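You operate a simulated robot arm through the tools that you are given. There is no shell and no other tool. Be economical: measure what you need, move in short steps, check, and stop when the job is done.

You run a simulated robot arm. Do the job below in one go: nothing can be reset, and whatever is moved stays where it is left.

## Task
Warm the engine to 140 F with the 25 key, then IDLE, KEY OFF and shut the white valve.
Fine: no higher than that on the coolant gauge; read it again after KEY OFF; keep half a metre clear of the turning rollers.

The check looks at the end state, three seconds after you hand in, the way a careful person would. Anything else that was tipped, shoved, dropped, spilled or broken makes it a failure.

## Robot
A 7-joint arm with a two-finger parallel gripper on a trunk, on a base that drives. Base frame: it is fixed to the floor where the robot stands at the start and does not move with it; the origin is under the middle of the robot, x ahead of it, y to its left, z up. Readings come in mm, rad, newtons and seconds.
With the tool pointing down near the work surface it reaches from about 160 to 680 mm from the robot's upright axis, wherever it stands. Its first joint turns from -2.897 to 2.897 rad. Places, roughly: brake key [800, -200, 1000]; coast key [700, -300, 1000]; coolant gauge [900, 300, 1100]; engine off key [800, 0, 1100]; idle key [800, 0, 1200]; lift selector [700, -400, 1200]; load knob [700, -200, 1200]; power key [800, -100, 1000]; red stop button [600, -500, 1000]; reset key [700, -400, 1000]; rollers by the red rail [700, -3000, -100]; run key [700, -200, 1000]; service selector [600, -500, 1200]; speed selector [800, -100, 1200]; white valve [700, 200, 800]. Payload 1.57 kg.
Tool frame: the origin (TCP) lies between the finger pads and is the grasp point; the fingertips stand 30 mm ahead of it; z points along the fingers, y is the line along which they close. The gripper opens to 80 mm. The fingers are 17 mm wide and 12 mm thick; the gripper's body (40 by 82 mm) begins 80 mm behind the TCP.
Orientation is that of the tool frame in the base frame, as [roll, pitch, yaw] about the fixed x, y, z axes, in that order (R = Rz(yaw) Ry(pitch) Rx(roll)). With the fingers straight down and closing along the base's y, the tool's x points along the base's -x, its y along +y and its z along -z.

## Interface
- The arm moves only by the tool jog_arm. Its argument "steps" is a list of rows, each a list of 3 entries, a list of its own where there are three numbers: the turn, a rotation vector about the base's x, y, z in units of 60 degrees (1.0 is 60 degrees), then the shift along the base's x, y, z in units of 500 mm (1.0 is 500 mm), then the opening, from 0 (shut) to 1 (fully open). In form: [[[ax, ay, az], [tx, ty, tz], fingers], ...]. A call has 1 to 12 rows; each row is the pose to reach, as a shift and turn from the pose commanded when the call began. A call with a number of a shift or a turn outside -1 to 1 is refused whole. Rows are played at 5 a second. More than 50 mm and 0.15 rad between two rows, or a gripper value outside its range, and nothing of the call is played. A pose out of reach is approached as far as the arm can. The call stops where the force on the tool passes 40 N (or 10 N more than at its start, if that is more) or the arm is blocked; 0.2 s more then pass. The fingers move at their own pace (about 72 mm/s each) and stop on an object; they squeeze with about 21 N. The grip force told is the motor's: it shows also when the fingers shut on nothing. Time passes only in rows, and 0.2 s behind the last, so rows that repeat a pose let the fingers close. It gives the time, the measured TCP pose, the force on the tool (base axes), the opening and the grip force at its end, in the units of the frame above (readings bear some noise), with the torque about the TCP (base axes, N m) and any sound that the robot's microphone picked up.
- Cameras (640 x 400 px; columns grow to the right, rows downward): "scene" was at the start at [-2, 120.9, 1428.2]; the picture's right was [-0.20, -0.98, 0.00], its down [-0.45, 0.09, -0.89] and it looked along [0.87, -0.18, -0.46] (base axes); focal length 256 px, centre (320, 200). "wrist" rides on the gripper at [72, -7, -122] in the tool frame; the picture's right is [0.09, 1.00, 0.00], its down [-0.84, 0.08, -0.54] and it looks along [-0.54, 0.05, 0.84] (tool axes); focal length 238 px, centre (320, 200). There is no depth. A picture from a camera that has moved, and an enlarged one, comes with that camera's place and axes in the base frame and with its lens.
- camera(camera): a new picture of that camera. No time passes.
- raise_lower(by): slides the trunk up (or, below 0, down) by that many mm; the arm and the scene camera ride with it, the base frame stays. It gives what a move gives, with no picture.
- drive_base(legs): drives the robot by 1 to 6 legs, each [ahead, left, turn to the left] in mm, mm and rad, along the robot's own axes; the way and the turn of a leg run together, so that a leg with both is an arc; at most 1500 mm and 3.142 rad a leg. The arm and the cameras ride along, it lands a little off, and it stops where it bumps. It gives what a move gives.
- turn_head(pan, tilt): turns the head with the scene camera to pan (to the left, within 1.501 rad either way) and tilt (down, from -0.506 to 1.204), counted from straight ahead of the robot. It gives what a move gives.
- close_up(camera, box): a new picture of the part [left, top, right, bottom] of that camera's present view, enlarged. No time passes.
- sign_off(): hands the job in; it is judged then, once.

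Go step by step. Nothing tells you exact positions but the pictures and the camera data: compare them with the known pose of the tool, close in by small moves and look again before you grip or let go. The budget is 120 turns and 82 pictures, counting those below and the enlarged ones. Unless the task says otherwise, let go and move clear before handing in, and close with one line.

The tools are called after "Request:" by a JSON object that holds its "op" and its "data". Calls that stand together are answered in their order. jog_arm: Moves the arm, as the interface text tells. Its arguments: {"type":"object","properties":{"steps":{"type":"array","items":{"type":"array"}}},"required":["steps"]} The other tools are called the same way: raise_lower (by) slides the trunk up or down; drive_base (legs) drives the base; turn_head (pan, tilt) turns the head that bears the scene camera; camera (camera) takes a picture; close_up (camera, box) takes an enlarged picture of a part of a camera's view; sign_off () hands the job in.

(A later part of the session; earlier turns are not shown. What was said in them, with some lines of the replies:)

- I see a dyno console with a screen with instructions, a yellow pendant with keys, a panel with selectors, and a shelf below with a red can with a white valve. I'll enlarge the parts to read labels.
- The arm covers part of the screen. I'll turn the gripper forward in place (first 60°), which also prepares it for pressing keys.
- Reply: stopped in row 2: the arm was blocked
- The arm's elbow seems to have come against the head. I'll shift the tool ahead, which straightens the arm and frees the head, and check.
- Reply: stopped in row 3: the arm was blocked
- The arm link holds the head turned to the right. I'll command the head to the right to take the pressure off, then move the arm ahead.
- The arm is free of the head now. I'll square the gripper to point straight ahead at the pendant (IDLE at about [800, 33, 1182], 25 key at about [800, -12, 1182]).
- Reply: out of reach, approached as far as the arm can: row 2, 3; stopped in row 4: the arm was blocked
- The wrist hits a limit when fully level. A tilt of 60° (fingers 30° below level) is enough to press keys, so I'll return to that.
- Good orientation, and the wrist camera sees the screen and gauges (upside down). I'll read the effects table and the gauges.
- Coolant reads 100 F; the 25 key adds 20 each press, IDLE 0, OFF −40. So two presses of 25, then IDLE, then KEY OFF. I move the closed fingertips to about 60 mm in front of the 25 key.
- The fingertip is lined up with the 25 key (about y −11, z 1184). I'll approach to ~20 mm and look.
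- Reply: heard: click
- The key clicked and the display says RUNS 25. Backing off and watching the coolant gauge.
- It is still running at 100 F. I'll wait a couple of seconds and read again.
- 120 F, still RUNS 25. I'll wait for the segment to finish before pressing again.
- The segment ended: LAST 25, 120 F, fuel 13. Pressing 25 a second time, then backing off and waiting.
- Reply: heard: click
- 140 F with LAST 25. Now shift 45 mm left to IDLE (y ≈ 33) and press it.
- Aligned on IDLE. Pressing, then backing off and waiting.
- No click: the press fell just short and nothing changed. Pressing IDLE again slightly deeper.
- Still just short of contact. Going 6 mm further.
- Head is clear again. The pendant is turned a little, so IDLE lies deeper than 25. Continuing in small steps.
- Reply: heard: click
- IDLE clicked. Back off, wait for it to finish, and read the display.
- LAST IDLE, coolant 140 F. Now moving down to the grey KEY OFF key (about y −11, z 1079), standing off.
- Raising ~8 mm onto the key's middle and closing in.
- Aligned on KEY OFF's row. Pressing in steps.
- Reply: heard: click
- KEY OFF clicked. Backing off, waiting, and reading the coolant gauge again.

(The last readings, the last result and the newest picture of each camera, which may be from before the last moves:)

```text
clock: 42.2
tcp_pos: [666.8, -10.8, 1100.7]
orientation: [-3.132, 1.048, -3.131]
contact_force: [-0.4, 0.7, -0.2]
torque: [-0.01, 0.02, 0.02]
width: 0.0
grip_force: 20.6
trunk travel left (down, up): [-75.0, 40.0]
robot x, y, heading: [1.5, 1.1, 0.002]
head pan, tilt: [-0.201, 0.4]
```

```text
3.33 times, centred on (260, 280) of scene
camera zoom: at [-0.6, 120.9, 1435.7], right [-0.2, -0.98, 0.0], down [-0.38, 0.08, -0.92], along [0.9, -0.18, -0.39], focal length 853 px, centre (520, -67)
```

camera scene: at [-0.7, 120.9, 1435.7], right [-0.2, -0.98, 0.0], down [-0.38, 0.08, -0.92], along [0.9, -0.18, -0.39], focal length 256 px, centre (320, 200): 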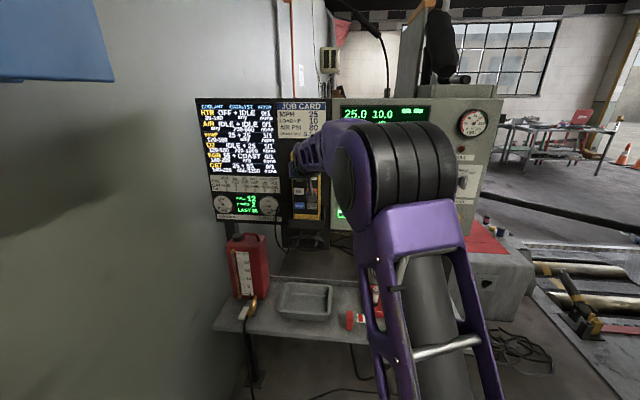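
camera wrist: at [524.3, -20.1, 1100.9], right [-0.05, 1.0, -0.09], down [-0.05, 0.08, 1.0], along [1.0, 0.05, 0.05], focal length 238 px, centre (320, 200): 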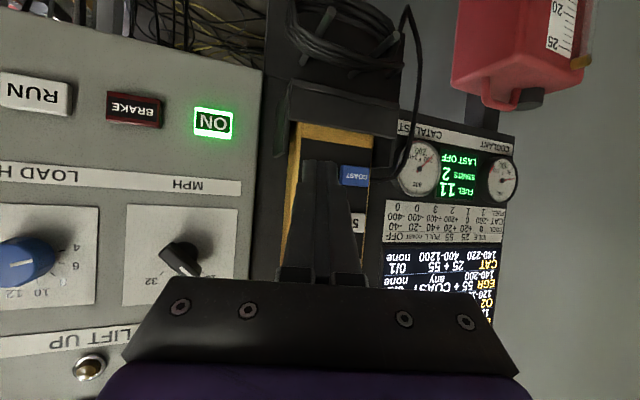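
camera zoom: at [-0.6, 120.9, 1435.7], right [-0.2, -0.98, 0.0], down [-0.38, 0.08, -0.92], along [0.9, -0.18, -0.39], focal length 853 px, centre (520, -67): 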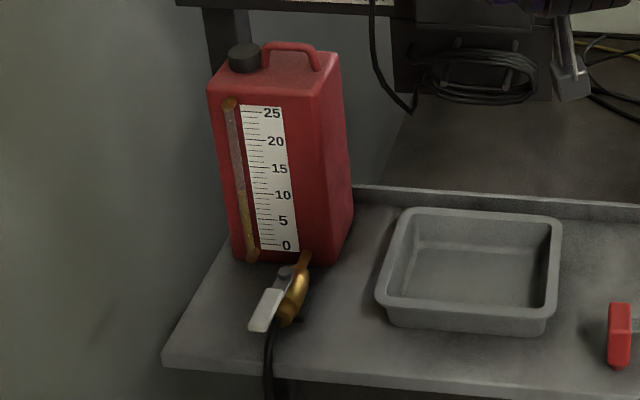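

Coolant reads 100 F after KEY OFF (LAST OFF). Now the valve: brass body with a white lever at the can's foot, around [655, 215, 820]. I'll back the arm, turn the gripper down and look at it.

Request:
{"op": "jog_arm", "data": {"steps": [[[0, 0.12, 0], [-0.06, 0.03, 0], 0], [[0, 0.24, 0], [-0.12, 0.08, 0], 0], [[0, 0.36, 0], [-0.16, 0.13, 0], 0], [[0, 0.48, 0], [-0.2, 0.19, 0], 0], [[0, 0.6, 0], [-0.23, 0.25, -0.02], 0], [[0, 0.72, 0], [-0.25, 0.31, -0.04], 0], [[0, 0.84, 0], [-0.27, 0.36, -0.08], 0], [[0, 0.96, 0], [-0.27, 0.41, -0.12], 0], [[0, 1, 0], [-0.27, 0.45, -0.16], 0]]}}

Request:
{"op": "camera", "data": {"camera": "wrist"}}

Request:
{"op": "turn_head", "data": {"pan": 0.15, "tilt": 0.8}}

Request:
{"op": "camera", "data": {"camera": "scene"}}

```text
clock: 44.2
tcp_pos: [530.6, 215.2, 1023.1]
orientation: [3.141, 0.0, -3.136]
contact_force: [0.1, 0.6, 0.2]
torque: [0.02, 0.03, -0.03]
width: 0.0
grip_force: 21.5
trunk travel left (down, up): [-75.0, 40.0]
robot x, y, heading: [2.1, 2.2, 0.002]
head pan, tilt: [-0.201, 0.4]
```

```text
47 pictures are left
camera wrist: at [457.7, 207.4, 1147.6], right [-0.1, 1.0, 0.0], down [0.84, 0.08, 0.54], along [0.54, 0.05, -0.84], focal length 238 px, centre (320, 200)
```

wrist: 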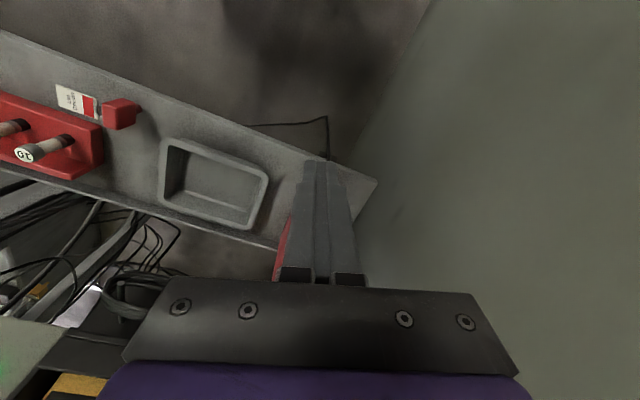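

```text
clock: 45.0
tcp_pos: [531.0, 214.0, 1025.5]
orientation: [-3.141, 0.001, -3.136]
contact_force: [-0.6, 0.4, 0.6]
torque: [-0.01, -0.03, 0.01]
width: 0.0
grip_force: 21.2
trunk travel left (down, up): [-75.0, 40.0]
robot x, y, heading: [0.6, -3.1, 0.002]
head pan, tilt: [0.15, 0.799]
```

```text
46 pictures are left
camera scene: at [-11.6, 151.4, 1400.7], right [0.15, -0.99, 0.0], down [-0.71, -0.11, -0.7], along [0.69, 0.1, -0.72], focal length 256 px, centre (320, 200)
```

scene: 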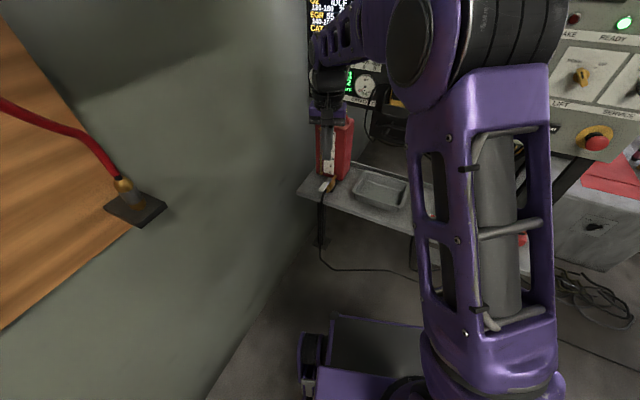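

The fingers hide the valve in the wrist view. Shifting the gripper right and lower to see it.

Request:
{"op": "jog_arm", "data": {"steps": [[[0, 0, 0], [0, -0.08, -0.04], 0], [[0, 0, 0], [0, -0.16, -0.08], 0], [[0, 0, 0], [0.02, -0.22, -0.12], 0], [[0, 0, 0], [0.02, -0.22, -0.2], 0]]}}

Request:
{"op": "camera", "data": {"camera": "wrist"}}

Request:
{"op": "close_up", "data": {"camera": "scene", "box": [290, 110, 410, 220]}}

```text
clock: 46.0
tcp_pos: [542.3, 101.4, 924.9]
orientation: [3.141, 0.002, -3.135]
contact_force: [0.2, -0.7, 0.2]
torque: [-0.03, -0.01, -0.01]
width: 0.1
grip_force: 21.4
trunk travel left (down, up): [-75.0, 40.0]
robot x, y, heading: [-2.1, -1.8, -0.002]
head pan, tilt: [0.15, 0.799]
```

```text
45 pictures are left
camera wrist: at [468.9, 93.9, 1047.2], right [-0.1, 1.0, 0.0], down [0.84, 0.08, 0.54], along [0.54, 0.05, -0.84], focal length 238 px, centre (320, 200)
```

wrist: 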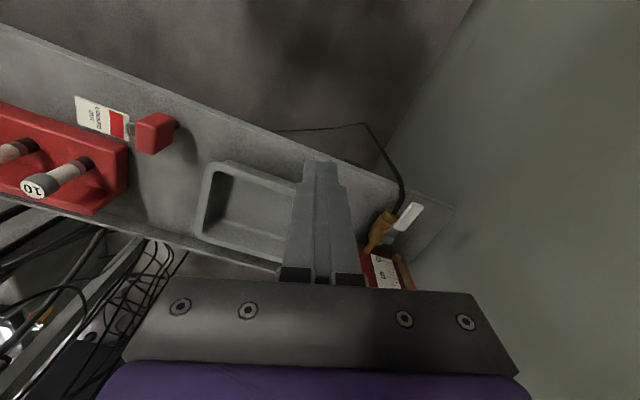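

```text
3.64 times, centred on (350, 165) of scene
camera zoom: at [-11.8, 151.3, 1400.7], right [0.15, -0.99, 0.0], down [-0.71, -0.11, -0.7], along [0.69, 0.1, -0.72], focal length 931 px, centre (211, 327)
```

zoom: 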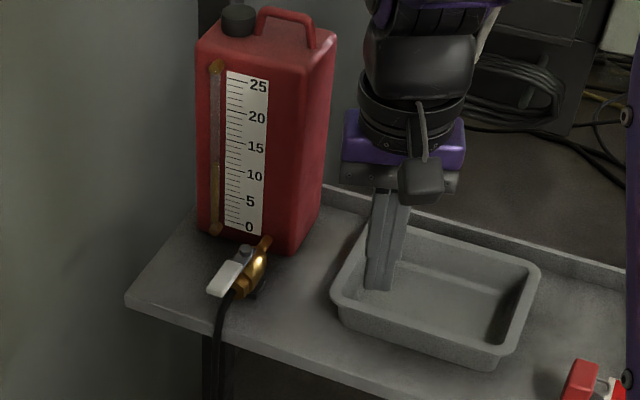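

The lever runs along the pipe (open), pivot about [672, 215, 800], lever end about [622, 231, 798]. I'll enlarge to see which way it can swing.

Request:
{"op": "close_up", "data": {"camera": "wrist", "box": [350, 190, 440, 290]}}

Request:
{"op": "close_up", "data": {"camera": "scene", "box": [340, 170, 370, 200]}}

Request:
{"op": "close_up", "data": {"camera": "scene", "box": [310, 165, 350, 205]}}

```text
4.00 times, centred on (395, 240) of wrist
camera zoom: at [468.9, 93.9, 1047.2], right [-0.1, 1.0, 0.0], down [0.84, 0.08, 0.54], along [0.54, 0.05, -0.84], focal length 953 px, centre (20, 40)
```

zoom: 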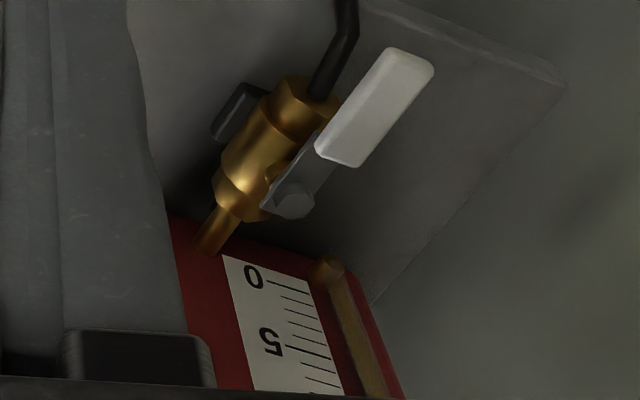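

```text
13.33 times, centred on (355, 185) of scene
camera zoom: at [-11.8, 151.3, 1400.7], right [0.15, -0.99, 0.0], down [-0.71, -0.11, -0.7], along [0.69, 0.1, -0.72], focal length 3412 px, centre (-147, 400)
```

zoom: 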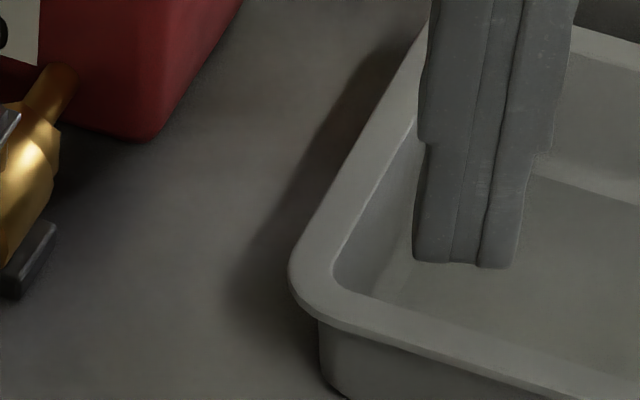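

```text
10.00 times, centred on (330, 185) of scene
camera zoom: at [-11.8, 151.3, 1400.7], right [0.15, -0.99, 0.0], down [-0.71, -0.11, -0.7], along [0.69, 0.1, -0.72], focal length 2559 px, centre (220, 350)
```

zoom: 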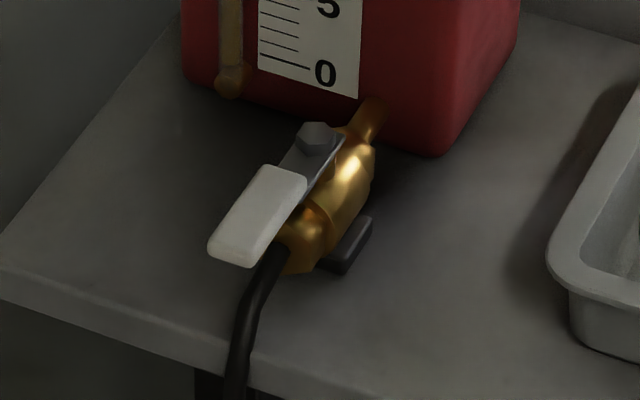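

The lever (at about z 778) pivots near [703, 219] and must swing left (+y, clockwise) across the pipe. Reach is short, so I'll drive 110 mm ahead with the arm high and look again.

Request:
{"op": "jog_arm", "data": {"steps": [[[0, 0, 0], [-0.06, 0, 0.04], 0], [[0, 0, 0], [-0.12, 0, 0.08], 0]]}}

Request:
{"op": "drive_base", "data": {"legs": [[110, 0, 0]]}}

Request:
{"op": "camera", "data": {"camera": "scene"}}

Request:
{"op": "camera", "data": {"camera": "wrist"}}

```text
clock: 46.6
tcp_pos: [483.6, 106.5, 967.9]
orientation: [-3.141, 0.0, -3.136]
contact_force: [0.0, -0.5, 1.0]
torque: [-0.01, -0.04, -0.01]
width: 0.0
grip_force: 21.3
trunk travel left (down, up): [-75.0, 40.0]
robot x, y, heading: [3.8, 2.3, -0.001]
head pan, tilt: [0.15, 0.799]
```

```text
clock: 47.8
tcp_pos: [591.8, 104.8, 966.9]
orientation: [3.14, 0.001, -3.137]
contact_force: [-0.8, 0.0, -0.7]
torque: [0.0, 0.01, -0.02]
width: 0.0
grip_force: 20.6
trunk travel left (down, up): [-75.0, 40.0]
robot x, y, heading: [107.2, 3.3, -0.006]
head pan, tilt: [0.15, 0.799]
```

```text
40 pictures are left
camera scene: at [97.0, 151.3, 1400.6], right [0.15, -0.99, 0.0], down [-0.71, -0.11, -0.7], along [0.69, 0.1, -0.72], focal length 256 px, centre (320, 200)
```

scene: 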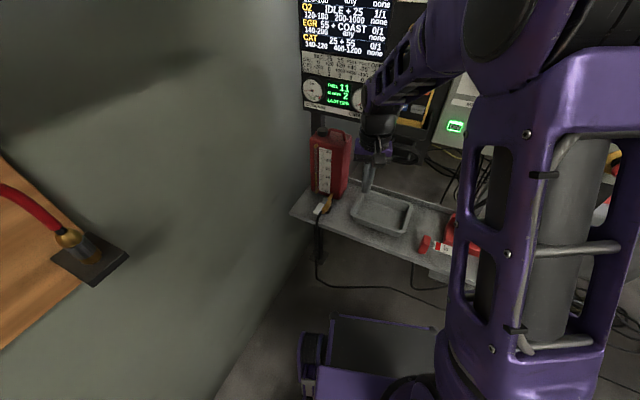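

```text
39 pictures are left
camera wrist: at [518.3, 97.4, 1089.3], right [-0.1, 1.0, 0.0], down [0.84, 0.08, 0.54], along [0.54, 0.05, -0.84], focal length 238 px, centre (320, 200)
```

wrist: 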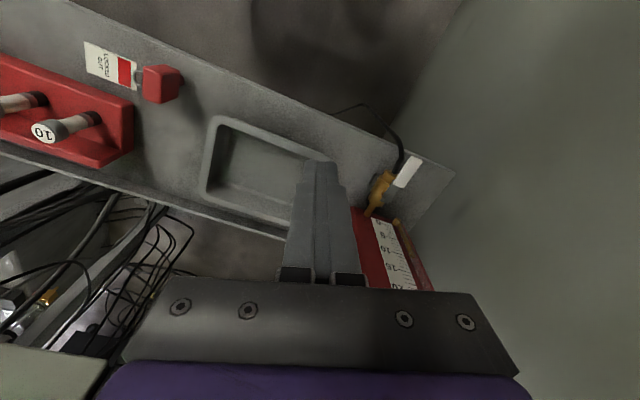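

Plenty of room now. I tilt the gripper 25° forward (body leaning away from the can) and hover right of the lever's end.

Request:
{"op": "jog_arm", "data": {"steps": [[[0, -0.105, 0], [0.014, 0.04, -0.03], 0], [[0, -0.21, 0], [0.028, 0.08, -0.07], 0], [[0, -0.315, 0], [0.042, 0.12, -0.12], 0], [[0, -0.417, 0], [0.05, 0.15, -0.18], 0]]}}

Request:
{"op": "camera", "data": {"camera": "wrist"}}

Request:
{"op": "close_up", "data": {"camera": "scene", "box": [280, 150, 380, 240]}}

```text
clock: 48.8
tcp_pos: [617.4, 181.8, 876.4]
orientation: [3.141, 0.442, -3.139]
contact_force: [-0.1, -0.1, -0.4]
torque: [0.03, 0.05, 0.0]
width: 0.0
grip_force: 20.5
trunk travel left (down, up): [-75.0, 40.0]
robot x, y, heading: [105.4, -2.0, -0.006]
head pan, tilt: [0.15, 0.799]
```

```text
38 pictures are left
camera wrist: at [498.0, 173.3, 957.4], right [-0.09, 1.0, -0.04], down [0.53, 0.08, 0.85], along [0.85, 0.05, -0.53], focal length 238 px, centre (320, 200)
```

wrist: 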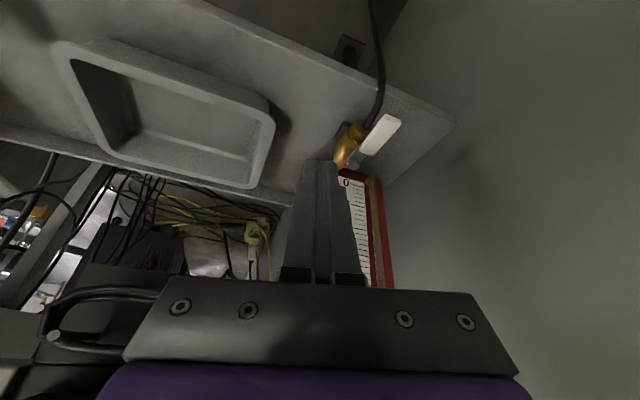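

```text
4.44 times, centred on (330, 195) of scene
camera zoom: at [97.1, 151.1, 1400.7], right [0.15, -0.99, 0.0], down [-0.71, -0.1, -0.7], along [0.69, 0.1, -0.72], focal length 1137 px, centre (276, 222)
```

zoom: 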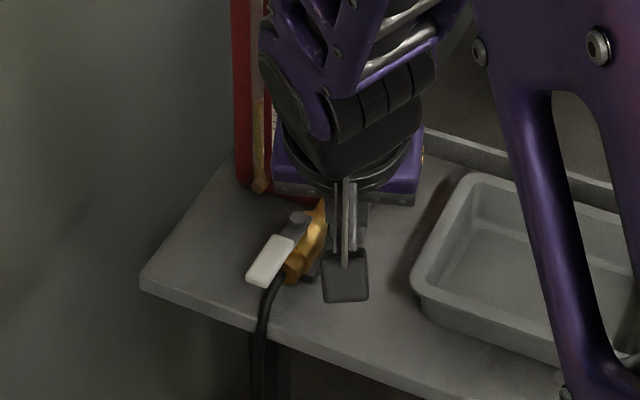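

Lever centre is about [650, 236, 782], pivot about [697, 221]. Lowering the closed fingertips right beside the handle's free end (tip bottom ≈ 770).

Request:
{"op": "jog_arm", "data": {"steps": [[[0, 0, 0], [0.02, 0.01, -0.06], 0], [[0, 0, 0], [0.02, 0.03, -0.12], 0], [[0, 0, 0], [0.02, 0.04, -0.15], 0]]}}

Request:
{"op": "camera", "data": {"camera": "wrist"}}

Request:
{"op": "close_up", "data": {"camera": "scene", "box": [280, 160, 370, 240]}}

```text
clock: 49.6
tcp_pos: [626.8, 200.5, 801.1]
orientation: [-3.14, 0.439, -3.138]
contact_force: [-0.4, -1.1, 0.0]
torque: [0.0, -0.01, 0.02]
width: 0.1
grip_force: 21.3
trunk travel left (down, up): [-75.0, 40.0]
robot x, y, heading: [103.0, -3.6, -0.004]
head pan, tilt: [0.15, 0.799]
```

```text
36 pictures are left
camera wrist: at [508.6, 192.3, 882.3], right [-0.09, 1.0, -0.04], down [0.53, 0.08, 0.85], along [0.84, 0.05, -0.53], focal length 238 px, centre (320, 200)
```

wrist: 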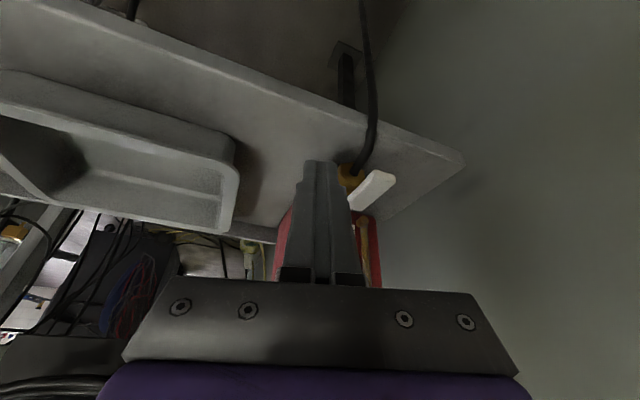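

```text
5.00 times, centred on (325, 200) of scene
camera zoom: at [97.1, 151.2, 1400.6], right [0.15, -0.99, 0.0], down [-0.71, -0.11, -0.7], along [0.69, 0.1, -0.72], focal length 1280 px, centre (295, 200)
```

zoom: 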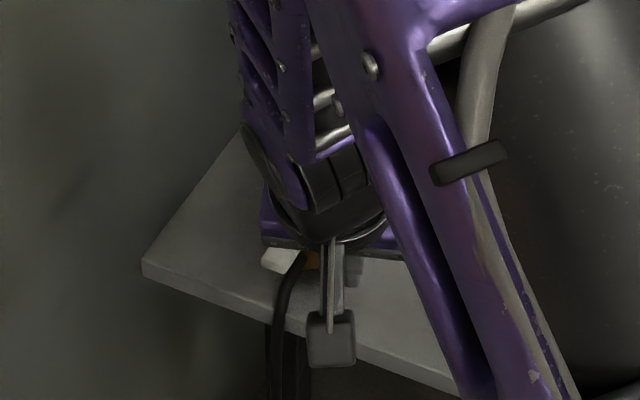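

Position looks good. Pushing the handle left along the first third of its arc.

Request:
{"op": "jog_arm", "data": {"steps": [[[0, 0, 0], [0.004, 0.03, 0], 0], [[0, 0, 0], [0.006, 0.05, 0], 0], [[0, 0, 0], [0.012, 0.07, 0], 0], [[0, 0, 0], [0.018, 0.09, 0], 0], [[0, 0, 0], [0.024, 0.105, 0], 0]]}}

Request:
{"op": "camera", "data": {"camera": "wrist"}}

```text
clock: 50.8
tcp_pos: [639.7, 251.6, 801.8]
orientation: [-3.14, 0.436, -3.137]
contact_force: [-0.3, -1.1, -0.3]
torque: [-0.03, 0.02, -0.02]
width: 0.1
grip_force: 21.0
trunk travel left (down, up): [-75.0, 40.0]
robot x, y, heading: [110.5, -1.7, -0.001]
head pan, tilt: [0.15, 0.799]
```

```text
34 pictures are left
camera wrist: at [521.2, 244.1, 882.1], right [-0.09, 1.0, -0.04], down [0.53, 0.08, 0.84], along [0.84, 0.05, -0.53], focal length 238 px, centre (320, 200)
```

wrist: 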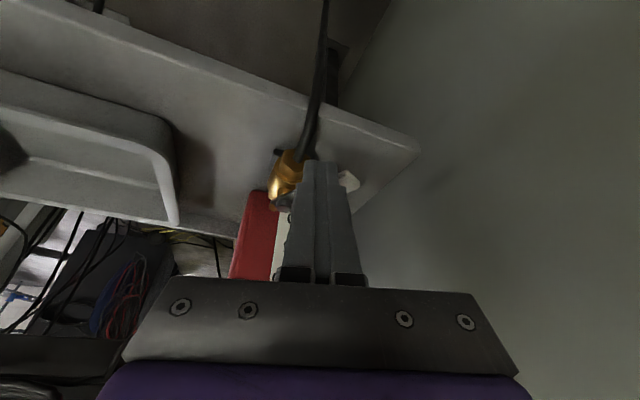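

The handle is turning (now ~30°). Continuing around the arc.

Request:
{"op": "jog_arm", "data": {"steps": [[[0, 0, 0], [0.018, 0.02, 0], 0], [[0, 0, 0], [0.036, 0.04, 0], 0], [[0, 0, 0], [0.055, 0.05, 0], 0], [[0, 0, 0], [0.075, 0.056, 0], 0]]}}

Request:
{"op": "camera", "data": {"camera": "wrist"}}

Request:
{"op": "camera", "data": {"camera": "scene"}}

```text
clock: 51.8
tcp_pos: [677.4, 282.7, 803.2]
orientation: [-3.141, 0.438, -3.135]
contact_force: [-0.8, 0.5, -0.5]
torque: [0.01, 0.04, -0.04]
width: 0.2
grip_force: 21.2
trunk travel left (down, up): [-75.0, 40.0]
robot x, y, heading: [107.8, -0.3, -0.001]
head pan, tilt: [0.15, 0.799]
```

```text
33 pictures are left
camera wrist: at [559.3, 273.4, 882.3], right [-0.09, 1.0, -0.04], down [0.53, 0.08, 0.85], along [0.84, 0.05, -0.53], focal length 238 px, centre (320, 200)
```

wrist: 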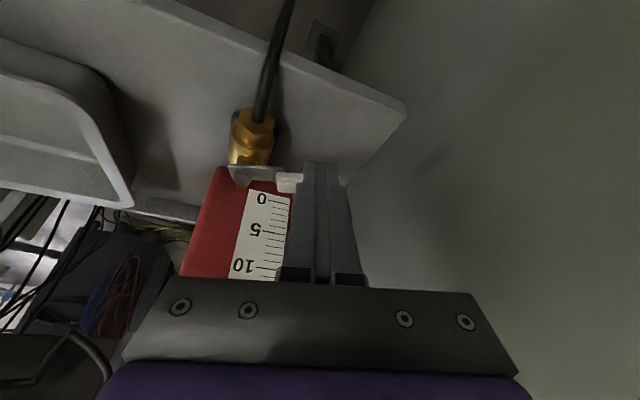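

```text
32 pictures are left
camera scene: at [97.1, 151.3, 1400.6], right [0.15, -0.99, 0.0], down [-0.71, -0.11, -0.7], along [0.69, 0.1, -0.72], focal length 256 px, centre (320, 200)
```

scene: 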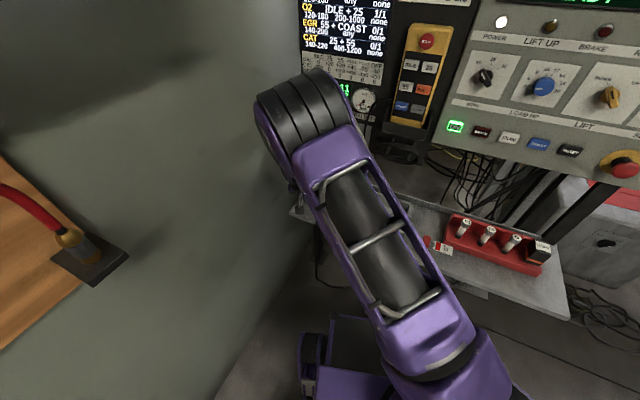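

The lever is ~70° around. Pushing on toward the stop.

Request:
{"op": "jog_arm", "data": {"steps": [[[0, 0, 0], [0.012, 0, 0], 0], [[0, 0, 0], [0.024, -0.002, 0], 0], [[0, 0, 0], [0.036, -0.004, 0], 0]]}}

Request:
{"op": "close_up", "data": {"camera": "wrist", "box": [200, 80, 400, 280]}}

```text
clock: 52.6
tcp_pos: [695.4, 279.2, 801.9]
orientation: [3.141, 0.438, -3.136]
contact_force: [-4.3, 7.1, -1.8]
torque: [0.17, 0.14, 0.11]
width: 0.0
grip_force: 20.9
trunk travel left (down, up): [-75.0, 40.0]
robot x, y, heading: [105.9, 0.2, 0.0]
head pan, tilt: [0.15, 0.799]
```

```text
2.00 times, centred on (300, 180) of wrist
camera zoom: at [576.4, 271.5, 882.3], right [-0.09, 1.0, -0.04], down [0.53, 0.08, 0.85], along [0.84, 0.05, -0.53], focal length 477 px, centre (360, 240)
```

zoom: 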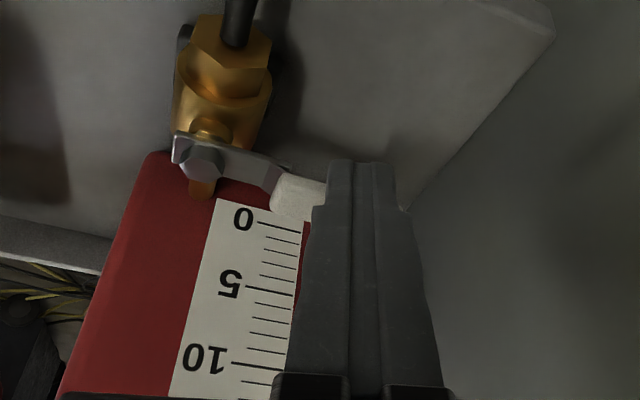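

The lever now looks square across the pipe (≈67°) with rising force: the stop. One small extra nudge to make sure, then retreat.

Request:
{"op": "jog_arm", "data": {"steps": [[[0, 0, 0], [0.006, -0.004, 0], 0], [[0, 0, 0], [0.01, -0.006, 0], 0]]}}

Request:
{"op": "jog_arm", "data": {"steps": [[[0, 0, 0], [-0.05, 0.01, 0], 0], [[0, 0, 0], [-0.1, 0.01, 0.03], 0], [[0, 0, 0], [-0.14, 0, 0.11], 0], [[0, 0, 0], [-0.18, -0.04, 0.18], 0], [[0, 0, 0], [-0.2, -0.12, 0.22], 0], [[0, 0, 0], [-0.22, -0.2, 0.24], 0], [[0, 0, 0], [-0.24, -0.28, 0.26], 0]]}}

Request:
{"op": "camera", "data": {"camera": "wrist"}}

Request:
{"op": "camera", "data": {"camera": "scene"}}

```text
clock: 53.2
tcp_pos: [695.2, 277.6, 801.3]
orientation: [-3.141, 0.432, -3.134]
contact_force: [-27.0, 13.9, 2.5]
torque: [0.33, 0.56, -0.01]
width: 0.2
grip_force: 21.0
trunk travel left (down, up): [-75.0, 40.0]
robot x, y, heading: [109.0, -1.5, -0.003]
head pan, tilt: [0.15, 0.799]
```

```text
clock: 54.8
tcp_pos: [579.1, 137.6, 930.0]
orientation: [-3.14, 0.438, -3.138]
contact_force: [0.0, 0.3, 0.1]
torque: [0.02, 0.0, 0.03]
width: 0.0
grip_force: 20.9
trunk travel left (down, up): [-75.0, 40.0]
robot x, y, heading: [107.3, 0.7, 0.001]
head pan, tilt: [0.15, 0.799]
```

```text
30 pictures are left
camera wrist: at [461.8, 130.5, 1011.2], right [-0.09, 1.0, -0.04], down [0.53, 0.08, 0.85], along [0.84, 0.05, -0.53], focal length 238 px, centre (320, 200)
```

wrist: 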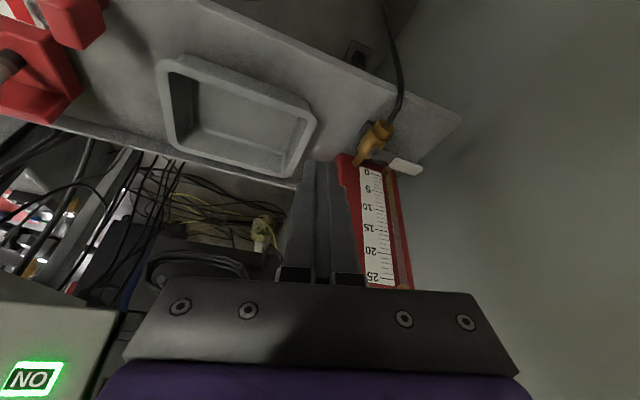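

```text
29 pictures are left
camera scene: at [97.2, 151.5, 1400.6], right [0.15, -0.99, 0.0], down [-0.71, -0.11, -0.7], along [0.69, 0.1, -0.72], focal length 256 px, centre (320, 200)
```

scene: 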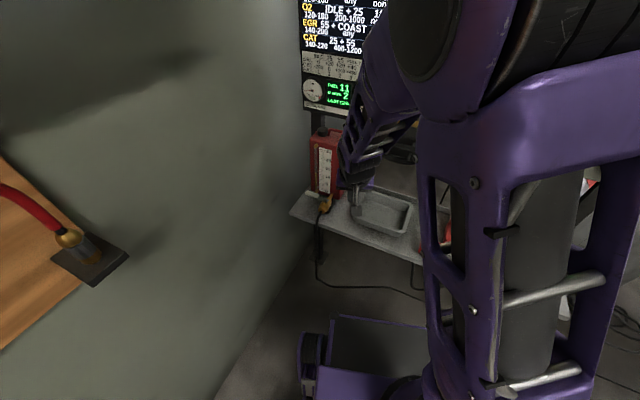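

Firm stop reached (27 N with no further motion) and the arm is clear. I'll check the valve and the display once more.

Request:
{"op": "close_up", "data": {"camera": "wrist", "box": [330, 90, 450, 200]}}

Request:
{"op": "close_up", "data": {"camera": "scene", "box": [285, 70, 375, 240]}}

Request:
{"op": "close_up", "data": {"camera": "scene", "box": [300, 70, 355, 115]}}

```text
3.64 times, centred on (390, 145) of wrist
camera zoom: at [461.8, 130.5, 1011.2], right [-0.09, 1.0, -0.04], down [0.53, 0.08, 0.85], along [0.84, 0.05, -0.53], focal length 867 px, centre (66, 400)
```

zoom: 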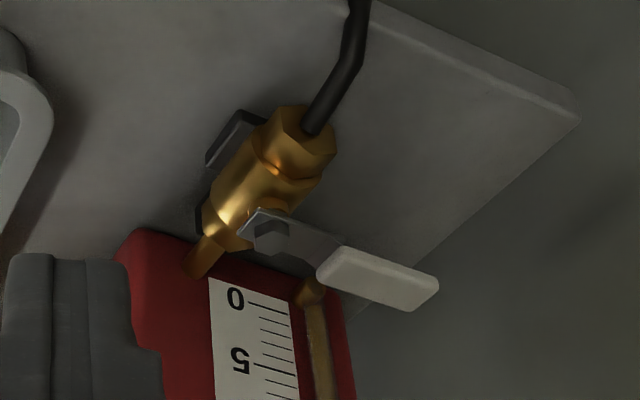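

```text
2.35 times, centred on (330, 155) of scene
camera zoom: at [97.2, 151.5, 1400.6], right [0.15, -0.99, 0.0], down [-0.71, -0.11, -0.7], along [0.69, 0.1, -0.72], focal length 602 px, centre (296, 306)
```

zoom: 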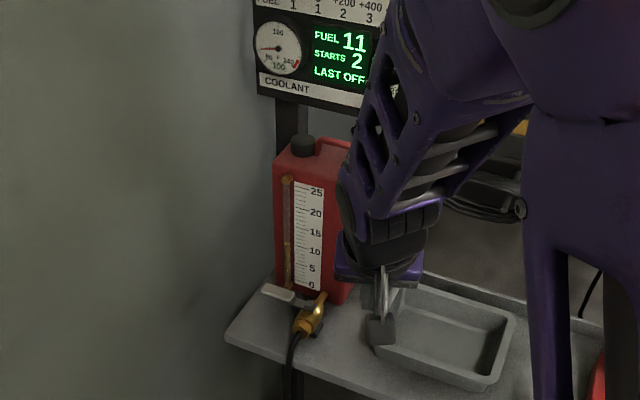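

```text
8.89 times, centred on (328, 92) of scene
camera zoom: at [97.2, 151.5, 1400.6], right [0.15, -0.99, 0.0], down [-0.71, -0.11, -0.7], along [0.69, 0.1, -0.72], focal length 2275 px, centre (253, 1156)
```

zoom: 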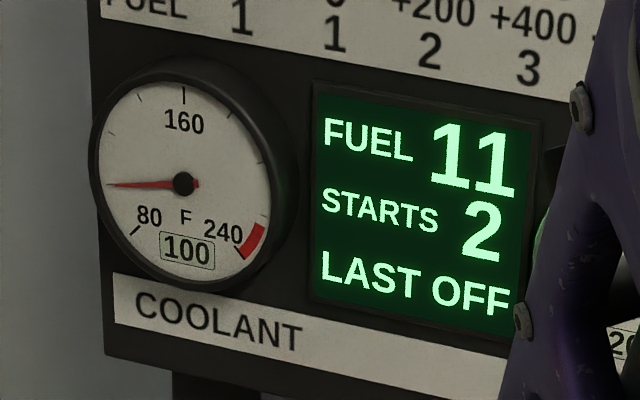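

The white lever stands square across the pipe (shut). The display reads LAST OFF with coolant 100 F, and the arm is clear with nothing else disturbed, so I'm handing in.

Request:
{"op": "sign_off", "data": {}}

```text
The job is handed in.
```

The engine was warmed to 140 F with two presses of the 25 key, then IDLE and KEY OFF were pressed; coolant never read above 140 F and read 100 F after KEY OFF, the white valve is shut, and I stayed well clear of the rollers.
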